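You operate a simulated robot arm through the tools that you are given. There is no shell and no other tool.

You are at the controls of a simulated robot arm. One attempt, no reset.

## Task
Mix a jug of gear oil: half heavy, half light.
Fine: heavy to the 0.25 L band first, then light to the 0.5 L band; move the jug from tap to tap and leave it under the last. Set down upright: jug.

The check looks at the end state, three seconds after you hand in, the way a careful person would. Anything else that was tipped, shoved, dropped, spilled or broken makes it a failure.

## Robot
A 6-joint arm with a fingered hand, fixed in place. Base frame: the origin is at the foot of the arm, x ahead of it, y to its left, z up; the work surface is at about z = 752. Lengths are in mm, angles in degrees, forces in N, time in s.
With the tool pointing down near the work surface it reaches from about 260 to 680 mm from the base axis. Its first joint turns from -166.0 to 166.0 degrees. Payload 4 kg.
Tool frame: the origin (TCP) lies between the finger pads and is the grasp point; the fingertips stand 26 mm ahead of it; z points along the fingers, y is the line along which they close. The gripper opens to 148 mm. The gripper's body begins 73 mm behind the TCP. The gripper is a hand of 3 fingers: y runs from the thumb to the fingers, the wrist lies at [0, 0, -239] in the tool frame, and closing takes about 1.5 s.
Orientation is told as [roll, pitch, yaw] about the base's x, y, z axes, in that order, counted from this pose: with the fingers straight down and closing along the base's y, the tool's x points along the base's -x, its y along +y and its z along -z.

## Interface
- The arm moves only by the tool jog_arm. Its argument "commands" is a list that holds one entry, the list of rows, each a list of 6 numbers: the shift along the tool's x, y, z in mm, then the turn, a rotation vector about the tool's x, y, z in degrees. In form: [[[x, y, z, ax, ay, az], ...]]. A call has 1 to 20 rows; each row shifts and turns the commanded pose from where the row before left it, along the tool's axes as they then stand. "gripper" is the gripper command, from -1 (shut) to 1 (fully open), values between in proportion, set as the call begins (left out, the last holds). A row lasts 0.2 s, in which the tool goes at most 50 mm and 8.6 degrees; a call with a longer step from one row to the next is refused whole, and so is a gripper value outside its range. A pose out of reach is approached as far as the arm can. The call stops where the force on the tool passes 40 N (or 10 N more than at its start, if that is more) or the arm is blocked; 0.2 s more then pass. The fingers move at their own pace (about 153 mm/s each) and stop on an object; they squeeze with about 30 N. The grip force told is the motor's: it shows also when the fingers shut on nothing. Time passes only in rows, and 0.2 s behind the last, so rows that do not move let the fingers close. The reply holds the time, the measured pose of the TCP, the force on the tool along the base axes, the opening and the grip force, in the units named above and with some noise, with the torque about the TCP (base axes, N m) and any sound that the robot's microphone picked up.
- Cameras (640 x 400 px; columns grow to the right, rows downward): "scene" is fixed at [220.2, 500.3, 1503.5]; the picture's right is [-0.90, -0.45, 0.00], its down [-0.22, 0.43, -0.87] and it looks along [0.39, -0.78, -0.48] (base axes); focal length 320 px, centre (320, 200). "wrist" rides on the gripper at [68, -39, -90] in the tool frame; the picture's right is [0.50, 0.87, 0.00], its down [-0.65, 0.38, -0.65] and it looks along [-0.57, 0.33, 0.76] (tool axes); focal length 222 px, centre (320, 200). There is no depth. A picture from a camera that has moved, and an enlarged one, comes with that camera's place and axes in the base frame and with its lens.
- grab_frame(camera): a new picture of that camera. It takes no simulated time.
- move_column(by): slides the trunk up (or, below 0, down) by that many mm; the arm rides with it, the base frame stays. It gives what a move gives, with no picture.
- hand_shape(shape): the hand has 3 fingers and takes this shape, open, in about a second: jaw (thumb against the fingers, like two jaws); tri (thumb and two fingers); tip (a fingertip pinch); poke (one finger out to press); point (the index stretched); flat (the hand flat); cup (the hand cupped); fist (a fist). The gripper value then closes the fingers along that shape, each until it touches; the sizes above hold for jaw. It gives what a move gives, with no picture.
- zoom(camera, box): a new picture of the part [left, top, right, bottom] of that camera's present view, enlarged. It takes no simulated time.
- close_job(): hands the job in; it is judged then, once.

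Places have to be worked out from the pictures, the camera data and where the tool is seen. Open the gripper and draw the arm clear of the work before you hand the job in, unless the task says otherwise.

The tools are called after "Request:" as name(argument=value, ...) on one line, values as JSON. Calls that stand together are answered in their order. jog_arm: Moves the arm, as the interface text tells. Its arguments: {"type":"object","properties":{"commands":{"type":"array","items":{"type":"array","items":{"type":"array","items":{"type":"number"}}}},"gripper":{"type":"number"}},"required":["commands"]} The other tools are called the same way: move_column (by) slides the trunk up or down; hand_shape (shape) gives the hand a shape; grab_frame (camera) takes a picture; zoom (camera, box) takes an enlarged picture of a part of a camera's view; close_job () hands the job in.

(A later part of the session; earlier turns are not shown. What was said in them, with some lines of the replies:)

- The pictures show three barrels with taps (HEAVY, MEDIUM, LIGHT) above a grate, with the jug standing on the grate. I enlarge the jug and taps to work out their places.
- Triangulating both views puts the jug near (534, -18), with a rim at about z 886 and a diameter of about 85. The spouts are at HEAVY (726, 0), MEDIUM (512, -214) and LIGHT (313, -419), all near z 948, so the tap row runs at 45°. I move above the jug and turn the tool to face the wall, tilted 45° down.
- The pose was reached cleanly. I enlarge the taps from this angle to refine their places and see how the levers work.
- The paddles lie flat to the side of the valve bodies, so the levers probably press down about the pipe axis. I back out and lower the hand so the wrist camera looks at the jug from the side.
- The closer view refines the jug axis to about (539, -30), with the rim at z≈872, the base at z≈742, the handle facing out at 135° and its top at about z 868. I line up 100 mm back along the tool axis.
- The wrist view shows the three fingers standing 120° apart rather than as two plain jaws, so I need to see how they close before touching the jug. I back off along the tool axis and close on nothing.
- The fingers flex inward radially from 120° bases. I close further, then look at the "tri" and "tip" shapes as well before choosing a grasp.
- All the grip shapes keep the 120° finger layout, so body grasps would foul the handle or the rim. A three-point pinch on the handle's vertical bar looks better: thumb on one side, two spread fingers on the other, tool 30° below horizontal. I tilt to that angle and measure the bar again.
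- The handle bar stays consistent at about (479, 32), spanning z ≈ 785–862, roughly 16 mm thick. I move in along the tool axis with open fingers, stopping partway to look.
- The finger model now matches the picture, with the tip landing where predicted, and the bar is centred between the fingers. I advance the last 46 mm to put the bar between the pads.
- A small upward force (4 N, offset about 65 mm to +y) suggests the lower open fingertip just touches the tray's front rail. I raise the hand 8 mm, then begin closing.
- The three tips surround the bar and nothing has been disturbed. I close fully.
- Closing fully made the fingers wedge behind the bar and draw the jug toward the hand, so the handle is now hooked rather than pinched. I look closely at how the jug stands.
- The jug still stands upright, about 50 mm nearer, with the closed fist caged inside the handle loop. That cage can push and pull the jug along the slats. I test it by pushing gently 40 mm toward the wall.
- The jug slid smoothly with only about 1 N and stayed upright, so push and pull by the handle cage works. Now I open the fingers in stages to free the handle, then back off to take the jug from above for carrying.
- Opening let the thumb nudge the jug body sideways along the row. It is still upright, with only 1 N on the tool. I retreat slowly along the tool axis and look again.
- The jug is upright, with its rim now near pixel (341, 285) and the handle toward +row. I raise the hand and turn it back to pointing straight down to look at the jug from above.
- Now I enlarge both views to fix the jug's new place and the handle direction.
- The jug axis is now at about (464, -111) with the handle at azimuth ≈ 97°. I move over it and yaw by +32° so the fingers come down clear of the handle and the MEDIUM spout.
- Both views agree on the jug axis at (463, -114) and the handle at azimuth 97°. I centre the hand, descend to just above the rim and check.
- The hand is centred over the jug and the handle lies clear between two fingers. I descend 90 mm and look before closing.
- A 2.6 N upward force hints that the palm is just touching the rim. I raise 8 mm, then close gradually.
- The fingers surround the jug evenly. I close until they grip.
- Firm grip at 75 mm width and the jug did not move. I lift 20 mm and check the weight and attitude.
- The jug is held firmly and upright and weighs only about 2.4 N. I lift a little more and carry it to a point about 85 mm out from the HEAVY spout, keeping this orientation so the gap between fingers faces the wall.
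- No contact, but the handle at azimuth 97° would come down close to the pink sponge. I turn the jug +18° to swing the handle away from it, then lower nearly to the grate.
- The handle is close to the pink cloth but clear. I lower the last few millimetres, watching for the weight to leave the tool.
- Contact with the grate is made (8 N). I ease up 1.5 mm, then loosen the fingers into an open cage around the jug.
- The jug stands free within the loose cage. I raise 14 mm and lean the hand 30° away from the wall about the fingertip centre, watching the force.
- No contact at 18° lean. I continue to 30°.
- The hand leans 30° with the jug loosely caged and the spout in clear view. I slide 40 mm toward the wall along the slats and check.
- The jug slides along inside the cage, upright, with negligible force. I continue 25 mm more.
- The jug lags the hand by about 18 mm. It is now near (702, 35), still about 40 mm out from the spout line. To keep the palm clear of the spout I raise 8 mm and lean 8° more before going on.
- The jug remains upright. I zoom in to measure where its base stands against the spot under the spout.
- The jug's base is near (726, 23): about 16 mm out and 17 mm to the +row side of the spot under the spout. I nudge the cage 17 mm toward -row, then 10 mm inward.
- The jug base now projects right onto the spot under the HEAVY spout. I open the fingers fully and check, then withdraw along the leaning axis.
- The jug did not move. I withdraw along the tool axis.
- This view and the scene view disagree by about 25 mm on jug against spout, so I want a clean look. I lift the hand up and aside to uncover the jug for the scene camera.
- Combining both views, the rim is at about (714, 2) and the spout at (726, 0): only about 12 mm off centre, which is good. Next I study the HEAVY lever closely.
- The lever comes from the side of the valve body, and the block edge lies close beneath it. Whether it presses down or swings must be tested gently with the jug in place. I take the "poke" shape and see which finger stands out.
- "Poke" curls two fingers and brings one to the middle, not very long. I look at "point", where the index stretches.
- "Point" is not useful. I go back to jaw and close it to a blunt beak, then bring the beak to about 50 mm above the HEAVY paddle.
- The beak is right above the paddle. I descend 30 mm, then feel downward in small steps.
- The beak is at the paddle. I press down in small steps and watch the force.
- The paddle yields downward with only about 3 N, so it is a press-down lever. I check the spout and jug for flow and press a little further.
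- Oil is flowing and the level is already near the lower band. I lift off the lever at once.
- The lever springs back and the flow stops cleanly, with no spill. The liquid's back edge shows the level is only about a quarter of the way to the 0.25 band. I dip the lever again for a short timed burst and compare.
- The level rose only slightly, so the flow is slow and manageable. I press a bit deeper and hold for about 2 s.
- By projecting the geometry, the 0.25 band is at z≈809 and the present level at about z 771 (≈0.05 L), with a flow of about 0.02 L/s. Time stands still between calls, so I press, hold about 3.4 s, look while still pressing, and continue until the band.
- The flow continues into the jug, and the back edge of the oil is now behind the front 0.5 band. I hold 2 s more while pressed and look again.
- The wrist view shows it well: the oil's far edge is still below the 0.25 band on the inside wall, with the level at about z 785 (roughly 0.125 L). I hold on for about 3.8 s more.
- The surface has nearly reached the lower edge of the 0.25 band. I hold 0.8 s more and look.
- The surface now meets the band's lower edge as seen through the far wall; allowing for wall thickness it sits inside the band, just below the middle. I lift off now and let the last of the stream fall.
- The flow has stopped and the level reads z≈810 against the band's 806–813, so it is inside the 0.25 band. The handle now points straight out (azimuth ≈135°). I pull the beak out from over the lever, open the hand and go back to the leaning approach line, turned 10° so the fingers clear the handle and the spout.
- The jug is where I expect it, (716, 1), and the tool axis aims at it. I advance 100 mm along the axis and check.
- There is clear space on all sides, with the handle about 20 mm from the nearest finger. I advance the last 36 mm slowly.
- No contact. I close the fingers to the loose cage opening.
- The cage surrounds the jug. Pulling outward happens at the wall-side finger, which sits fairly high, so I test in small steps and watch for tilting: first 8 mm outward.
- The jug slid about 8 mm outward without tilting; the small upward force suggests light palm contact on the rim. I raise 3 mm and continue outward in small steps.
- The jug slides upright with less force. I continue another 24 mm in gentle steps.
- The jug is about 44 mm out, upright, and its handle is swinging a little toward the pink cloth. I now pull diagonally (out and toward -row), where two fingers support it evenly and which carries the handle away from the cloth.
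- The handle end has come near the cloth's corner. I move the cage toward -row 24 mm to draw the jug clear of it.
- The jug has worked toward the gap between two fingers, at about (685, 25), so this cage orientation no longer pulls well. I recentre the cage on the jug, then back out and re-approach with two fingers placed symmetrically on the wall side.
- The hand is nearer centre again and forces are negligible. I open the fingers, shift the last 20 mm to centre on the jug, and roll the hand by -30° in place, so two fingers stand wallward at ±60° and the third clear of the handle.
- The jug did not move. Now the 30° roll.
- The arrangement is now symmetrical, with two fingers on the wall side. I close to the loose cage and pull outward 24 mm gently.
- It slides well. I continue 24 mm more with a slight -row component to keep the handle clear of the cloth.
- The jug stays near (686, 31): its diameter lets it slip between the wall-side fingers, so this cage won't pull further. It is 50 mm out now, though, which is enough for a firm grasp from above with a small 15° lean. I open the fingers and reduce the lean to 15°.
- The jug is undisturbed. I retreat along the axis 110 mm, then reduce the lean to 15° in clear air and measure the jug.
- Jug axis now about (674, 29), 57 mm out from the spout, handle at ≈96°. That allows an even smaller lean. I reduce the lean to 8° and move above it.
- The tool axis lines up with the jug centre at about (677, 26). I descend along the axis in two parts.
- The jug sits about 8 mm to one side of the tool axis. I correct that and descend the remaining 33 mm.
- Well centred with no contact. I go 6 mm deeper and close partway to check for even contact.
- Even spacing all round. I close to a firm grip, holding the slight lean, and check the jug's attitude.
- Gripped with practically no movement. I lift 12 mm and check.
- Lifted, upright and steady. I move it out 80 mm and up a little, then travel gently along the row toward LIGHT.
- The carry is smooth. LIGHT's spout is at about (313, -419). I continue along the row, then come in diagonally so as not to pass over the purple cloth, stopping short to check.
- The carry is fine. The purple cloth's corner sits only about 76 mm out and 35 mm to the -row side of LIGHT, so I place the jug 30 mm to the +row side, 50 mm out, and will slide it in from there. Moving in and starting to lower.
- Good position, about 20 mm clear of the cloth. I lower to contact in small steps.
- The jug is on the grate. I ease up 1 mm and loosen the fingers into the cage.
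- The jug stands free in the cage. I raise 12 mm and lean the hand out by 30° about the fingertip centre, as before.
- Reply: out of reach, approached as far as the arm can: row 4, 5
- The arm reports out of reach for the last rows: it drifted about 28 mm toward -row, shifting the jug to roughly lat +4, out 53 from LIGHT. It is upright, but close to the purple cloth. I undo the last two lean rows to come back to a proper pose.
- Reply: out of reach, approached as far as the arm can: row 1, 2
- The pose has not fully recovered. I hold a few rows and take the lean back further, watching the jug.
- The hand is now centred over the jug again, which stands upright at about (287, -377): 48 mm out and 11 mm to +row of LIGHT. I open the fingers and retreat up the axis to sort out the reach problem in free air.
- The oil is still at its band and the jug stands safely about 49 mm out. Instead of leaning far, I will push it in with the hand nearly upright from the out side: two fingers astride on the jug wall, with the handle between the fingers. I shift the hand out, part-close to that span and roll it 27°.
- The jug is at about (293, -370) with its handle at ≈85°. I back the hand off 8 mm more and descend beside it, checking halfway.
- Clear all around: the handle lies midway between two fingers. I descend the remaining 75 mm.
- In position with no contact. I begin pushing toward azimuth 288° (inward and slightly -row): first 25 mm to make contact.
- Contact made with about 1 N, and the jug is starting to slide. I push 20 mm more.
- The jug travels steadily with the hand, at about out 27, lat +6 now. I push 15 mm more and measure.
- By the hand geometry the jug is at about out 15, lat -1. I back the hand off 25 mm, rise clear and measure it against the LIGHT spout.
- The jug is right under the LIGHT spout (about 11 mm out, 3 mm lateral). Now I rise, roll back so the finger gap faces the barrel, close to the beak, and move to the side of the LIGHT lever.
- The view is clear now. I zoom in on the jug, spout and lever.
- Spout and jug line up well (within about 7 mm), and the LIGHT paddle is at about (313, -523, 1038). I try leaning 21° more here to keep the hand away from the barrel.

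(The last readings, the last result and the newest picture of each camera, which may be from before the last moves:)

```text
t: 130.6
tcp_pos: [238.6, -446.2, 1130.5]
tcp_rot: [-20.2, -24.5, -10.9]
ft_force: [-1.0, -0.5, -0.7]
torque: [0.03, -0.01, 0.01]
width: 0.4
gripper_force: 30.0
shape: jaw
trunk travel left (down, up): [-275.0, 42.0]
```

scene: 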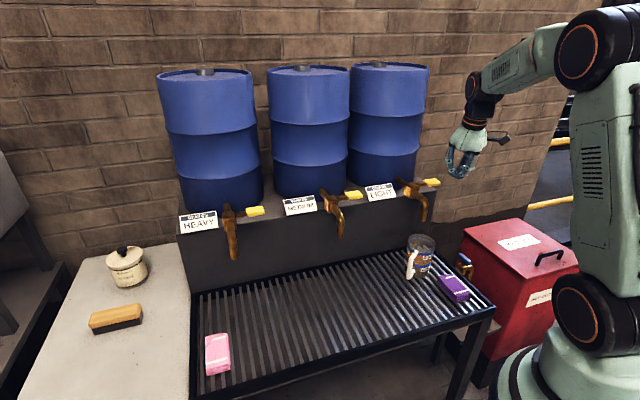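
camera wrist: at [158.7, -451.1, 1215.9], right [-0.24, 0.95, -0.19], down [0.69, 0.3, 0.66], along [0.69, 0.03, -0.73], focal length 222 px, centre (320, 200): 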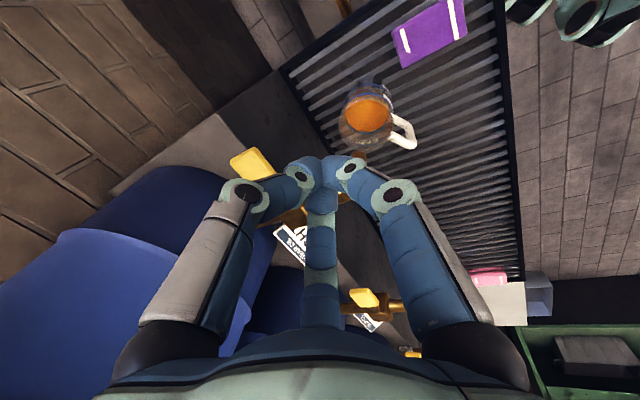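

Reachable. I move the beak above the LIGHT paddle.

Request:
jog_arm(commands=[[[-20, -10.1, 21.4, 0, 0, 0], [-20, -10.1, 21.4, 0, 0, 0], [-20, -10.1, 21.4, 0, 0, 0]]])

Request:
grab_frame(camera="wrist")

Request:
zoom(camera="scene", box=[380, 130, 480, 220])

```text
t: 131.4
tcp_pos: [301.7, -513.2, 1109.0]
tcp_rot: [-20.0, -24.4, -10.9]
ft_force: [0.3, 0.2, 0.2]
torque: [0.02, -0.02, 0.03]
width: 0.2
gripper_force: 30.2
shape: jaw
trunk travel left (down, up): [-275.0, 42.0]
```

```text
taken
camera wrist: at [203.0, -500.3, 1168.7], right [-0.17, 0.86, -0.47], down [0.5, 0.49, 0.71], along [0.85, -0.11, -0.52], focal length 222 px, centre (320, 200)
```

wrist: 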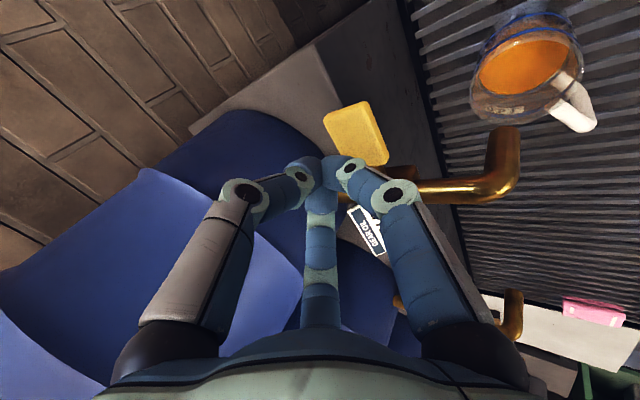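

```text
4.44 times, centred on (430, 175) of scene
camera zoom: at [220.2, 500.3, 1503.5], right [-0.9, -0.45, 0.0], down [-0.22, 0.43, -0.87], along [0.39, -0.78, -0.48], focal length 1423 px, centre (-169, 311)
```

zoom: 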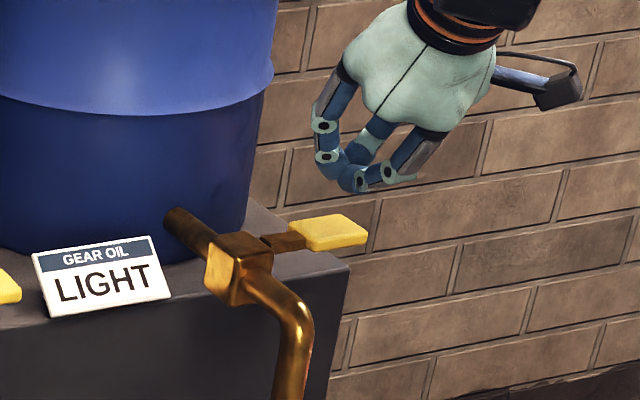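

The beak is over the outer part of the paddle. I shift 8 mm inward along it and descend to just above contact.

Request:
jog_arm(commands=[[[-5.6, 5.4, 0.7, 0, 0, 0], [6.2, 4.7, 12.8, 0, 0, 0], [6.2, 4.7, 12.8, 0, 0, 0]]])

Request:
zoom(camera="scene", box=[390, 160, 460, 220])

Request:
grab_frame(camera="wrist")

```text
t: 132.2
tcp_pos: [311.3, -507.4, 1078.5]
tcp_rot: [-20.0, -24.5, -10.8]
ft_force: [-0.3, 0.2, 0.0]
torque: [0.02, 0.01, 0.01]
width: 0.0
gripper_force: 29.7
shape: jaw
trunk travel left (down, up): [-275.0, 42.0]
```

```text
6.67 times, centred on (425, 190) of scene
camera zoom: at [220.2, 500.3, 1503.5], right [-0.9, -0.45, 0.0], down [-0.22, 0.43, -0.87], along [0.39, -0.78, -0.48], focal length 2135 px, centre (-380, 267)
```

zoom: 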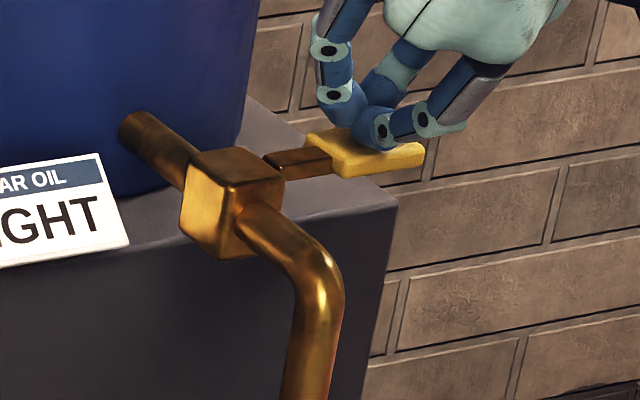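

```text
taken
camera wrist: at [210.9, -495.5, 1138.0], right [-0.17, 0.86, -0.48], down [0.5, 0.49, 0.71], along [0.85, -0.11, -0.52], focal length 222 px, centre (320, 200)
```

wrist: 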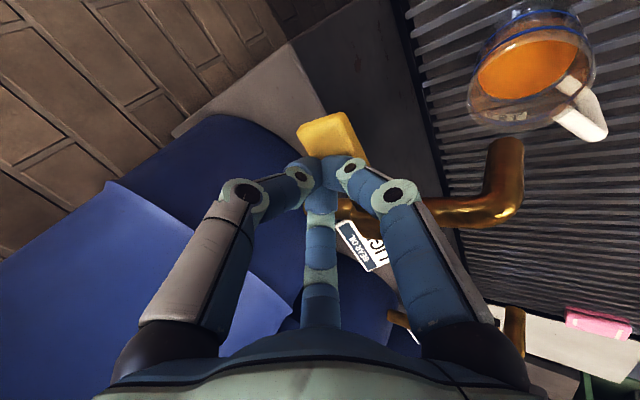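

The beak is on the paddle. I press 8 mm down and look for flow.

Request:
jog_arm(commands=[[[1.66, 1.26, 3.4, 0, 0, 0], [1.66, 1.26, 3.4, 0, 0, 0]]])

Request:
zoom(camera="scene", box=[380, 190, 460, 290])

Request:
zoom(camera="wrist", box=[440, 0, 620, 160])

```text
t: 132.8
tcp_pos: [311.5, -509.6, 1070.6]
tcp_rot: [-19.9, -24.5, -10.9]
ft_force: [0.3, 0.5, 3.4]
torque: [-0.04, -0.06, -0.03]
width: 0.1
gripper_force: 29.8
shape: jaw
trunk travel left (down, up): [-275.0, 42.0]
```

```text
4.00 times, centred on (420, 240) of scene
camera zoom: at [220.2, 500.3, 1503.5], right [-0.9, -0.45, 0.0], down [-0.22, 0.43, -0.87], along [0.39, -0.78, -0.48], focal length 1281 px, centre (-80, 40)
```

zoom: 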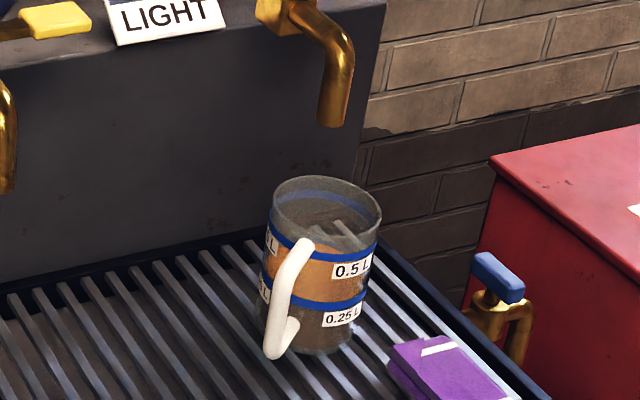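

```text
2.50 times, centred on (530, 80) of wrist
camera zoom: at [210.7, -495.8, 1131.1], right [-0.17, 0.86, -0.48], down [0.5, 0.49, 0.71], along [0.85, -0.11, -0.51], focal length 555 px, centre (-205, 500)
```

zoom: 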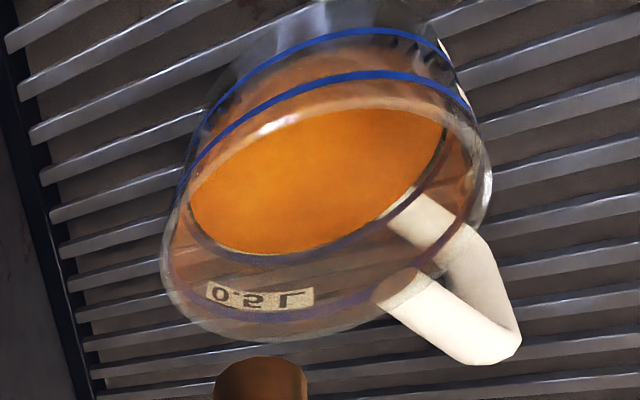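

Force 3.4 N, no flow yet; the wrist view shows the jug mouth nicely. I press 4 mm further.

Request:
jog_arm(commands=[[[1.66, 1.26, 3.4, 0, 0, 0]]])

Request:
zoom(camera="scene", box=[380, 190, 460, 290])

Request:
zoom(camera="wrist", box=[440, 0, 620, 160])

```text
t: 133.2
tcp_pos: [311.1, -508.6, 1068.4]
tcp_rot: [-19.9, -24.4, -10.8]
ft_force: [-1.1, 0.8, 3.8]
torque: [-0.04, 0.0, 0.0]
width: 0.0
gripper_force: 30.3
shape: jaw
trunk travel left (down, up): [-275.0, 42.0]
```

```text
4.00 times, centred on (420, 240) of scene
camera zoom: at [220.2, 500.3, 1503.5], right [-0.9, -0.45, 0.0], down [-0.22, 0.43, -0.87], along [0.39, -0.78, -0.48], focal length 1281 px, centre (-80, 40)
```

zoom: 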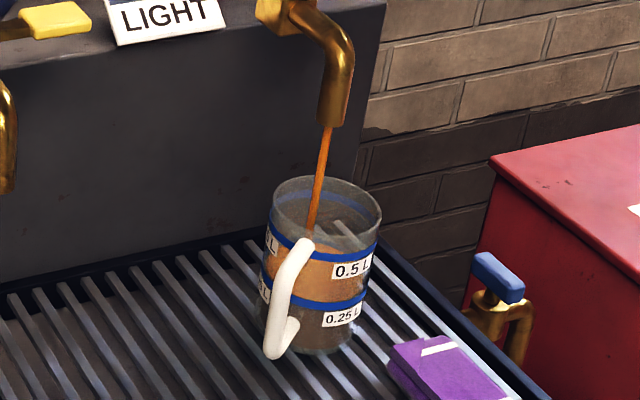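

```text
2.50 times, centred on (530, 80) of wrist
camera zoom: at [210.5, -496.1, 1127.6], right [-0.17, 0.86, -0.48], down [0.5, 0.49, 0.71], along [0.85, -0.11, -0.51], focal length 555 px, centre (-205, 500)
```

zoom: 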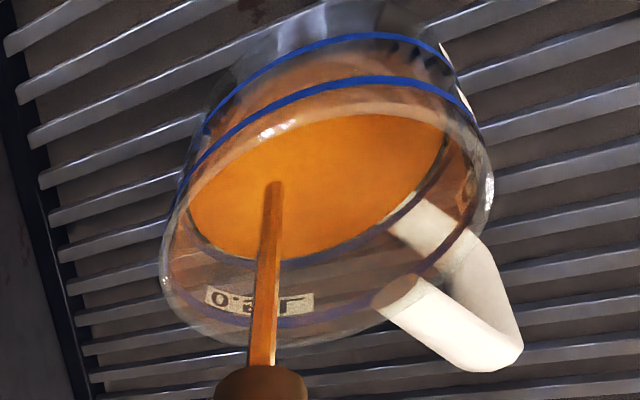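

The light oil runs straight into the jug. I hold about 1 s and gauge the rate.

Request:
jog_arm(commands=[[[0, 0, 0, 0, 0, 0], [0, 0, 0, 0, 0, 0], [0, 0, 0, 0, 0, 0], [0, 0, 0, 0, 0, 0]]])

Request:
zoom(camera="scene", box=[395, 225, 445, 285])

Request:
zoom(camera="wrist", box=[440, 0, 620, 160])

```text
t: 134.2
tcp_pos: [310.7, -507.5, 1067.6]
tcp_rot: [-19.9, -24.4, -10.7]
ft_force: [-0.8, 0.3, 4.5]
torque: [-0.02, -0.01, 0.0]
width: 0.0
gripper_force: 29.7
shape: jaw
trunk travel left (down, up): [-275.0, 42.0]
```

```text
6.67 times, centred on (420, 255) of scene
camera zoom: at [220.2, 500.3, 1503.5], right [-0.9, -0.45, 0.0], down [-0.22, 0.43, -0.87], along [0.39, -0.78, -0.48], focal length 2135 px, centre (-347, -167)
```

zoom: 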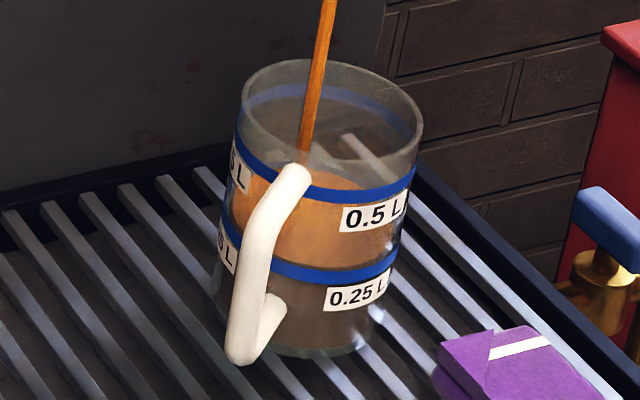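

```text
2.50 times, centred on (530, 80) of wrist
camera zoom: at [210.5, -496.1, 1127.4], right [-0.17, 0.86, -0.48], down [0.5, 0.49, 0.71], along [0.85, -0.11, -0.52], focal length 555 px, centre (-205, 500)
```

zoom: 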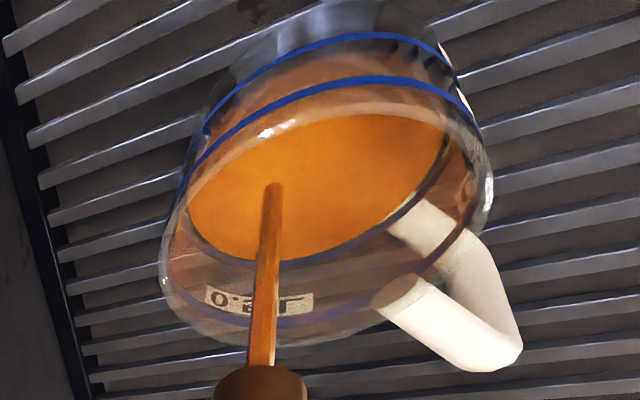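

The rise is slow at this opening. I press 5 mm deeper and hold about 2.4 s.

Request:
jog_arm(commands=[[[2.1, 1.57, 4.27, 0, 0, 0], [0, 0, 0, 0, 0, 0], [0, 0, 0, 0, 0, 0], [0, 0, 0, 0, 0, 0], [0, 0, 0, 0, 0, 0], [0, 0, 0, 0, 0, 0], [0, 0, 0, 0, 0, 0], [0, 0, 0, 0, 0, 0], [0, 0, 0, 0, 0, 0], [0, 0, 0, 0, 0, 0], [0, 0, 0, 0, 0, 0]]])

Request:
zoom(camera="scene", box=[395, 225, 445, 285])

Request:
zoom(camera="wrist", box=[440, 0, 620, 160])

```text
t: 136.6
tcp_pos: [311.0, -510.1, 1063.5]
tcp_rot: [-20.0, -24.4, -10.8]
ft_force: [-1.4, 1.1, 4.7]
torque: [0.03, -0.03, 0.0]
width: 0.0
gripper_force: 29.9
shape: jaw
trunk travel left (down, up): [-275.0, 42.0]
```

```text
6.67 times, centred on (420, 255) of scene
camera zoom: at [220.2, 500.3, 1503.5], right [-0.9, -0.45, 0.0], down [-0.22, 0.43, -0.87], along [0.39, -0.78, -0.48], focal length 2135 px, centre (-347, -167)
```

zoom: 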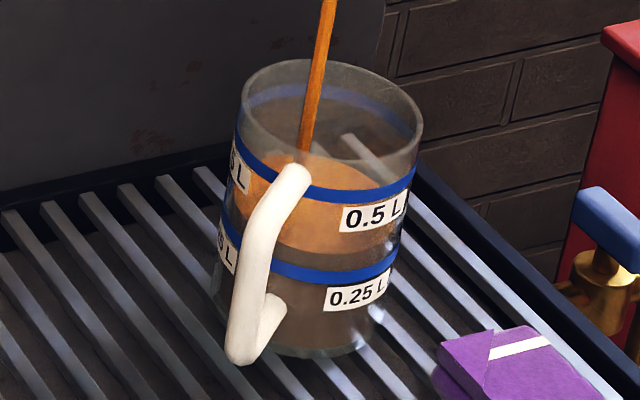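

```text
2.50 times, centred on (530, 80) of wrist
camera zoom: at [210.5, -496.2, 1122.8], right [-0.17, 0.86, -0.48], down [0.5, 0.49, 0.71], along [0.85, -0.11, -0.52], focal length 555 px, centre (-205, 500)
```

zoom: 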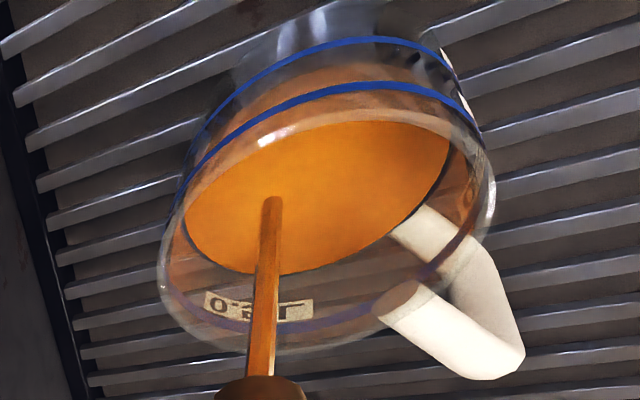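

The level is rising at about 0.02 L/s. I hold about 3.8 s more.

Request:
jog_arm(commands=[[[0, 0, 0, 0, 0, 0], [0, 0, 0, 0, 0, 0], [0, 0, 0, 0, 0, 0], [0, 0, 0, 0, 0, 0], [0, 0, 0, 0, 0, 0], [0, 0, 0, 0, 0, 0], [0, 0, 0, 0, 0, 0], [0, 0, 0, 0, 0, 0], [0, 0, 0, 0, 0, 0], [0, 0, 0, 0, 0, 0], [0, 0, 0, 0, 0, 0], [0, 0, 0, 0, 0, 0], [0, 0, 0, 0, 0, 0], [0, 0, 0, 0, 0, 0], [0, 0, 0, 0, 0, 0], [0, 0, 0, 0, 0, 0], [0, 0, 0, 0, 0, 0], [0, 0, 0, 0, 0, 0]]])

Request:
zoom(camera="scene", box=[395, 225, 445, 285])

Request:
zoom(camera="wrist", box=[440, 0, 620, 160])

```text
t: 140.4
tcp_pos: [311.0, -508.8, 1064.0]
tcp_rot: [-19.9, -24.5, -10.8]
ft_force: [-0.6, 0.2, 4.8]
torque: [0.01, -0.06, 0.0]
width: 0.0
gripper_force: 29.7
shape: jaw
trunk travel left (down, up): [-275.0, 42.0]
```

```text
6.67 times, centred on (420, 255) of scene
camera zoom: at [220.2, 500.3, 1503.5], right [-0.9, -0.45, 0.0], down [-0.22, 0.43, -0.87], along [0.39, -0.78, -0.48], focal length 2135 px, centre (-347, -167)
```

zoom: 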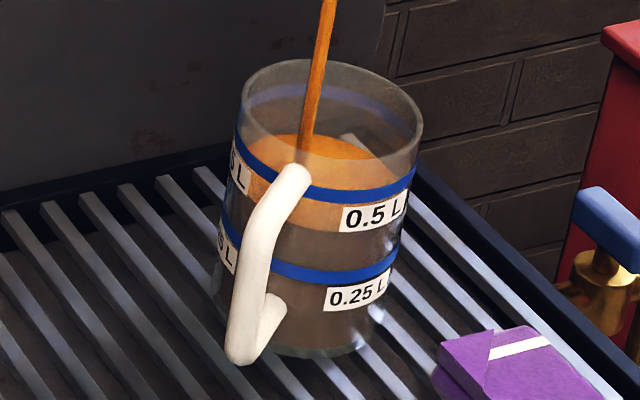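

```text
2.50 times, centred on (530, 80) of wrist
camera zoom: at [210.4, -496.2, 1122.8], right [-0.17, 0.86, -0.48], down [0.5, 0.49, 0.71], along [0.85, -0.11, -0.52], focal length 555 px, centre (-205, 500)
```

zoom: 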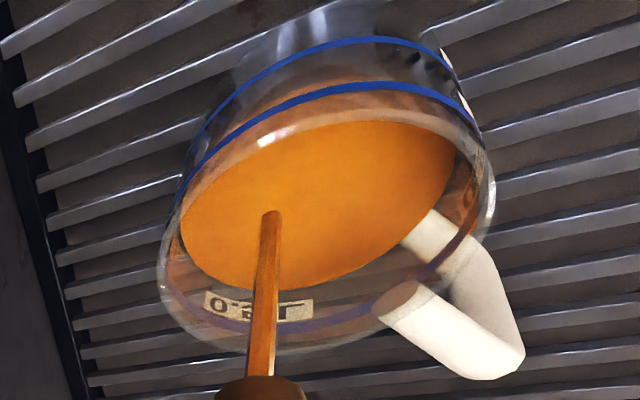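

About 0.02 L/s, with the far edge at y≈135 against the 0.5 band at ≈97. I hold about 3.8 s more.

Request:
jog_arm(commands=[[[0, 0, 0, 0, 0, 0], [0, 0, 0, 0, 0, 0], [0, 0, 0, 0, 0, 0], [0, 0, 0, 0, 0, 0], [0, 0, 0, 0, 0, 0], [0, 0, 0, 0, 0, 0], [0, 0, 0, 0, 0, 0], [0, 0, 0, 0, 0, 0], [0, 0, 0, 0, 0, 0], [0, 0, 0, 0, 0, 0], [0, 0, 0, 0, 0, 0], [0, 0, 0, 0, 0, 0], [0, 0, 0, 0, 0, 0], [0, 0, 0, 0, 0, 0], [0, 0, 0, 0, 0, 0], [0, 0, 0, 0, 0, 0], [0, 0, 0, 0, 0, 0], [0, 0, 0, 0, 0, 0]]])

Request:
zoom(camera="scene", box=[395, 225, 445, 285])

Request:
zoom(camera="wrist", box=[440, 0, 620, 160])

```text
t: 144.2
tcp_pos: [310.4, -508.8, 1062.0]
tcp_rot: [-19.9, -24.4, -10.8]
ft_force: [-0.3, 0.5, 4.5]
torque: [0.02, -0.06, 0.0]
width: 0.0
gripper_force: 30.3
shape: jaw
trunk travel left (down, up): [-275.0, 42.0]
```

```text
6.67 times, centred on (420, 255) of scene
camera zoom: at [220.2, 500.3, 1503.5], right [-0.9, -0.45, 0.0], down [-0.22, 0.43, -0.87], along [0.39, -0.78, -0.48], focal length 2135 px, centre (-347, -167)
```

zoom: 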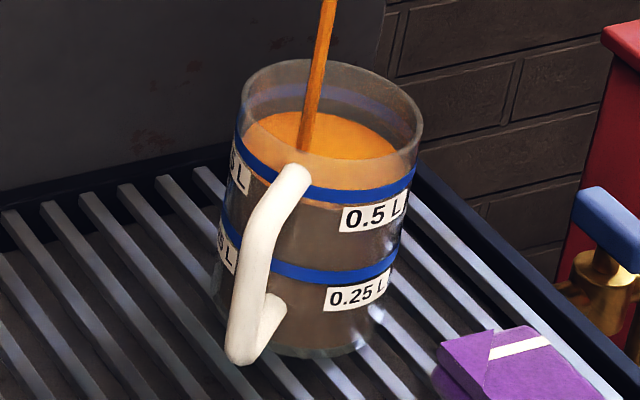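

```text
2.50 times, centred on (530, 80) of wrist
camera zoom: at [210.4, -496.2, 1122.8], right [-0.17, 0.86, -0.48], down [0.5, 0.49, 0.71], along [0.85, -0.11, -0.52], focal length 555 px, centre (-205, 500)
```

zoom: 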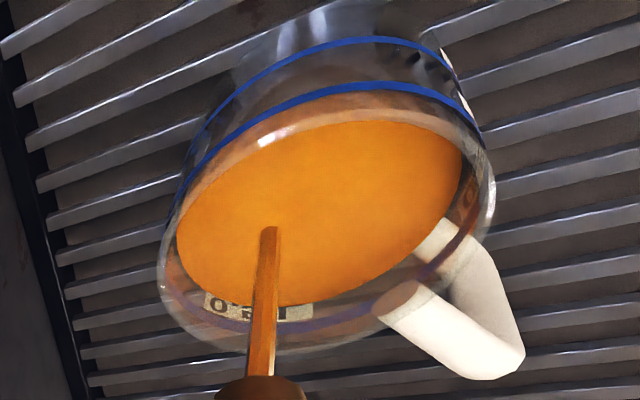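

Nearly there: the oil's far edge is just below the 0.5 band. I hold 1.0 s and check at high zoom.

Request:
jog_arm(commands=[[[0, 0, 0, 0, 0, 0], [0, 0, 0, 0, 0, 0], [0, 0, 0, 0, 0, 0], [0, 0, 0, 0, 0, 0]]])

Request:
zoom(camera="scene", box=[408, 230, 438, 255])

Request:
zoom(camera="wrist", box=[440, 0, 620, 160])

```text
t: 145.2
tcp_pos: [309.5, -508.8, 1063.0]
tcp_rot: [-19.9, -24.4, -10.8]
ft_force: [-0.2, 0.5, 5.6]
torque: [0.03, 0.0, 0.02]
width: 0.0
gripper_force: 29.7
shape: jaw
trunk travel left (down, up): [-275.0, 42.0]
```

```text
16.00 times, centred on (423, 242) of scene
camera zoom: at [220.2, 500.3, 1503.5], right [-0.9, -0.45, 0.0], down [-0.22, 0.43, -0.87], along [0.39, -0.78, -0.48], focal length 5123 px, centre (-1328, -480)
```

zoom: 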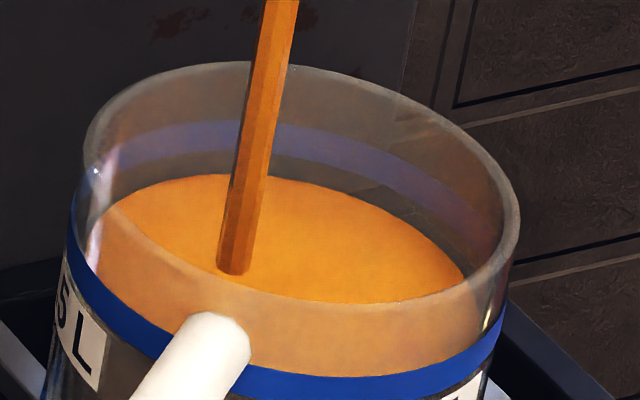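

```text
2.50 times, centred on (530, 80) of wrist
camera zoom: at [210.4, -496.2, 1122.8], right [-0.17, 0.86, -0.48], down [0.5, 0.49, 0.71], along [0.85, -0.11, -0.52], focal length 555 px, centre (-205, 500)
```

zoom: 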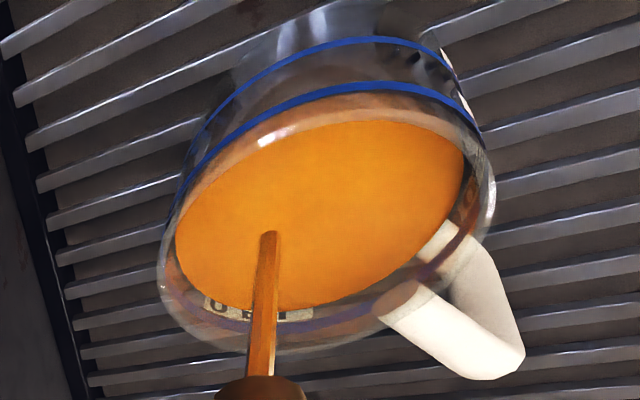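

Here the far edge sits about 5 mm below the band's lower edge. I hold 1.0 s more.

Request:
jog_arm(commands=[[[0, 0, 0, 0, 0, 0], [0, 0, 0, 0, 0, 0], [0, 0, 0, 0, 0, 0], [0, 0, 0, 0, 0, 0]]])

Request:
zoom(camera="scene", box=[408, 230, 438, 255])

Request:
zoom(camera="wrist", box=[490, 60, 590, 150])

```text
t: 146.2
tcp_pos: [310.0, -508.8, 1062.4]
tcp_rot: [-19.9, -24.4, -10.7]
ft_force: [-0.2, 0.6, 5.3]
torque: [0.02, -0.02, 0.03]
width: 0.1
gripper_force: 30.4
shape: jaw
trunk travel left (down, up): [-275.0, 42.0]
```

```text
16.00 times, centred on (423, 242) of scene
camera zoom: at [220.2, 500.3, 1503.5], right [-0.9, -0.45, 0.0], down [-0.22, 0.43, -0.87], along [0.39, -0.78, -0.48], focal length 5123 px, centre (-1328, -480)
```

zoom: 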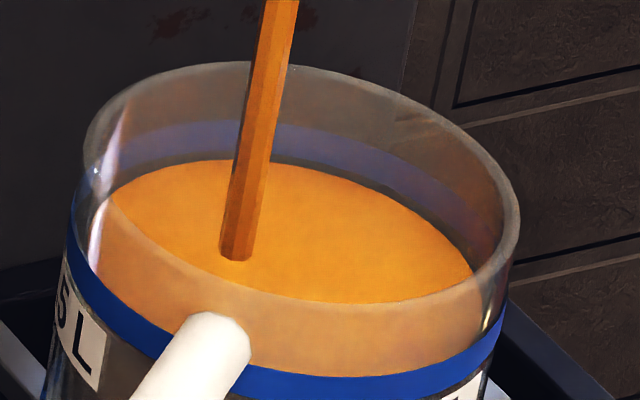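

```text
4.44 times, centred on (540, 105) of wrist
camera zoom: at [210.4, -496.2, 1122.8], right [-0.17, 0.86, -0.48], down [0.5, 0.49, 0.71], along [0.85, -0.11, -0.52], focal length 987 px, centre (-658, 622)
```

zoom: 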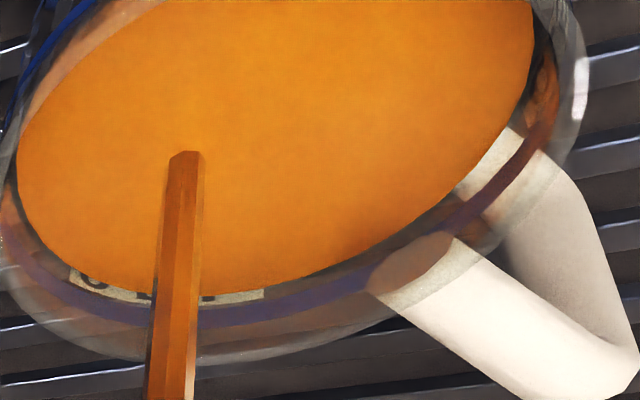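

Gap down to about 2 mm. I hold 0.6 s more, which should bring it level with what I did for the heavy oil.

Request:
jog_arm(commands=[[[0, 0, 0, 0, 0, 0], [0, 0, 0, 0, 0, 0]]])

Request:
zoom(camera="scene", box=[408, 230, 438, 255])

```text
t: 146.8
tcp_pos: [310.9, -508.1, 1063.3]
tcp_rot: [-19.9, -24.5, -10.8]
ft_force: [0.3, 0.4, 5.4]
torque: [-0.01, -0.03, 0.03]
width: 0.2
gripper_force: 30.3
shape: jaw
trunk travel left (down, up): [-275.0, 42.0]
```

```text
16.00 times, centred on (423, 242) of scene
camera zoom: at [220.2, 500.3, 1503.5], right [-0.9, -0.45, 0.0], down [-0.22, 0.43, -0.87], along [0.39, -0.78, -0.48], focal length 5123 px, centre (-1328, -480)
```

zoom: 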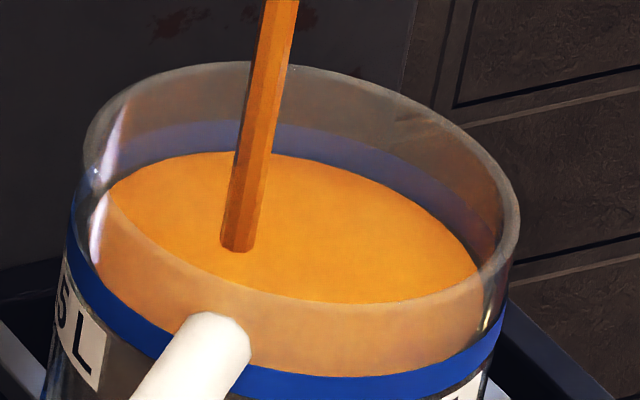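

The edge now touches the band's lower edge as seen. Allowing for the wall, the level is about 1 mm under the band's middle, so I give it 0.2 s more and lift off within the same motion.

Request:
jog_arm(commands=[[[0, 0, 0, 0, 0, 0], [-16.6, -12.6, -34, 0, 0, 0]]])

Request:
jog_arm(commands=[[[0, 0, 0, 0, 0, 0], [0, 0, 0, 0, 0, 0]]])

Request:
zoom(camera="scene", box=[408, 230, 438, 255])

Request:
zoom(camera="scene", box=[370, 150, 470, 300])

Request:
zoom(camera="wrist", box=[440, 0, 620, 160])

```text
t: 147.4
tcp_pos: [308.4, -508.6, 1102.9]
tcp_rot: [-19.9, -24.4, -10.8]
ft_force: [0.0, 0.1, 0.0]
torque: [-0.04, -0.02, -0.02]
width: 0.0
gripper_force: 29.9
shape: jaw
trunk travel left (down, up): [-275.0, 42.0]
```

```text
t: 148.0
tcp_pos: [308.5, -511.2, 1101.3]
tcp_rot: [-19.9, -24.4, -10.7]
ft_force: [-0.8, 0.4, -0.4]
torque: [0.0, 0.01, -0.01]
width: 0.0
gripper_force: 29.9
shape: jaw
trunk travel left (down, up): [-275.0, 42.0]
```

```text
16.00 times, centred on (423, 242) of scene
camera zoom: at [220.2, 500.3, 1503.5], right [-0.9, -0.45, 0.0], down [-0.22, 0.43, -0.87], along [0.39, -0.78, -0.48], focal length 5123 px, centre (-1328, -480)
```

zoom: 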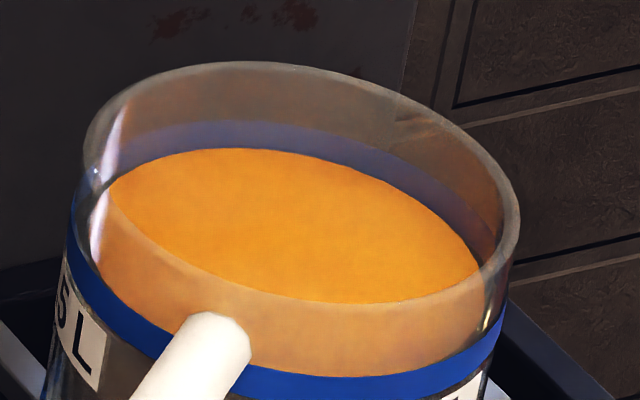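

```text
2.67 times, centred on (420, 225) of scene
camera zoom: at [220.2, 500.3, 1503.5], right [-0.9, -0.45, 0.0], down [-0.22, 0.43, -0.87], along [0.39, -0.78, -0.48], focal length 854 px, centre (53, 133)
```

zoom: 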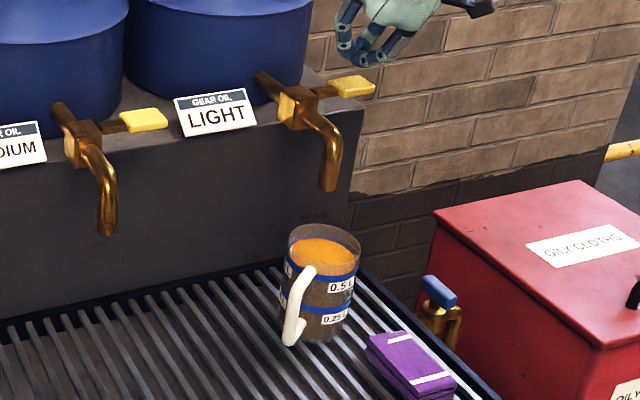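

```text
2.50 times, centred on (530, 80) of wrist
camera zoom: at [209.1, -497.5, 1162.0], right [-0.17, 0.86, -0.47], down [0.5, 0.49, 0.71], along [0.85, -0.11, -0.52], focal length 555 px, centre (-205, 500)
```

zoom: 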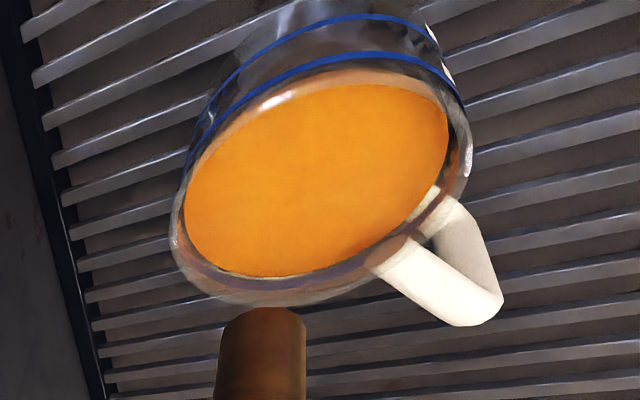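

The level is within the 0.5 band, the flow has stopped, the lever is back up, and the jug is upright under LIGHT with nothing spilled. I draw the arm up and out, then open the hand.

Request:
jog_arm(commands=[[[-10, -7.5, -20.5, 0, 0, 0], [17.6, 8.4, -25.7, 0, 0, 0], [17.6, 8.4, -25.7, 0, 0, 0], [17.6, 8.4, -25.7, 0, 0, 0], [17.6, 8.4, -25.7, 0, 0, 0], [17.6, 8.4, -25.7, 0, 0, 0]]])

Request:
jog_arm(commands=[[[0, 0, 0, 0, 0, 0], [0, 0, 0, 0, 0, 0], [0, 0, 0, 0, 0, 0], [0, 0, 0, 0, 0, 0], [0, 0, 0, 0, 0, 0]]], gripper=1)

Request:
grab_frame(camera="scene")

Request:
zoom(camera="scene", box=[370, 150, 470, 300])

```text
t: 149.4
tcp_pos: [204.0, -404.8, 1187.2]
tcp_rot: [-19.9, -24.5, -10.9]
ft_force: [-0.1, -0.2, -0.2]
torque: [0.02, 0.01, 0.01]
width: 0.1
gripper_force: 30.2
shape: jaw
trunk travel left (down, up): [-275.0, 42.0]
```

```text
t: 150.6
tcp_pos: [205.0, -404.7, 1186.9]
tcp_rot: [-20.0, -24.5, -10.9]
ft_force: [0.5, -0.1, -0.2]
torque: [0.02, 0.0, -0.03]
width: 147.9
gripper_force: 0.1
shape: jaw
trunk travel left (down, up): [-275.0, 42.0]
```

```text
taken
```

scene: 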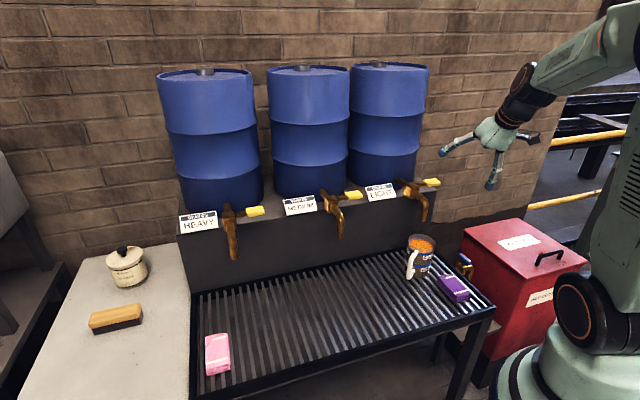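

```text
2.67 times, centred on (420, 225) of scene
camera zoom: at [220.2, 500.3, 1503.5], right [-0.9, -0.45, 0.0], down [-0.22, 0.43, -0.87], along [0.39, -0.78, -0.48], focal length 854 px, centre (53, 133)
```

zoom: 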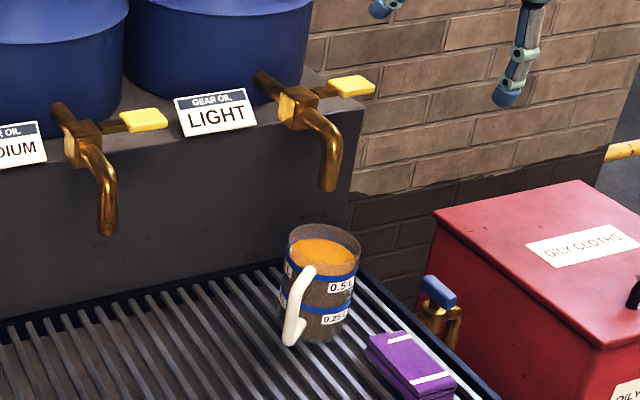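

All is in order. One last look at the HEAVY side for any spill before handing in.

Request:
zoom(camera="scene", box=[190, 200, 310, 390])

```text
2.11 times, centred on (250, 295) of scene
camera zoom: at [220.2, 500.3, 1503.5], right [-0.9, -0.45, 0.0], down [-0.22, 0.43, -0.87], along [0.39, -0.78, -0.48], focal length 674 px, centre (467, 0)
```

zoom: 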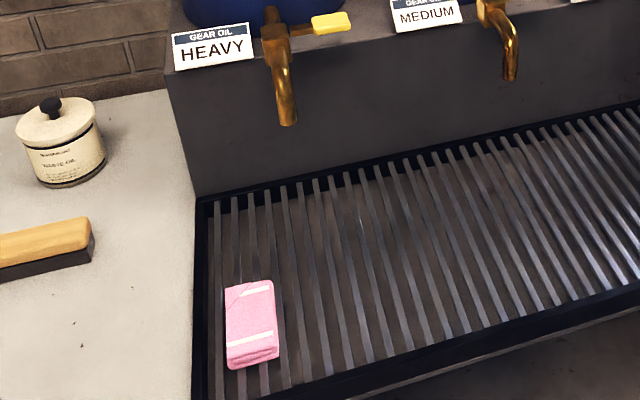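

The grate is clean, the taps are shut, and the cloths, brush and pot are where they were. The jug stands upright under LIGHT at the 0.5 L band, with the hand open and clear. I hand the job in.

Request:
close_job()

```text
The job is handed in.
```

The jug is filled and standing upright under the LIGHT tap. It got heavy oil to the 0.25 L band first, then light oil to the 0.5 L band. I judged both levels from the camera pictures; each reads inside its band.

All three taps are shut and the levers are back up. The last pictures show no spill on the grate, and the cloths, brush and waste-oil pot are where they started. The hand is open and the arm is clear of the work.

I slid the jug along the grate at both taps, because the hand could not hold it directly under a spout. It stayed upright throughout. At LIGHT the arm went out of reach once and nudged the jug close to the purple cloth, but the cloth did not move.

The job is handed in; I have not seen the check's result.
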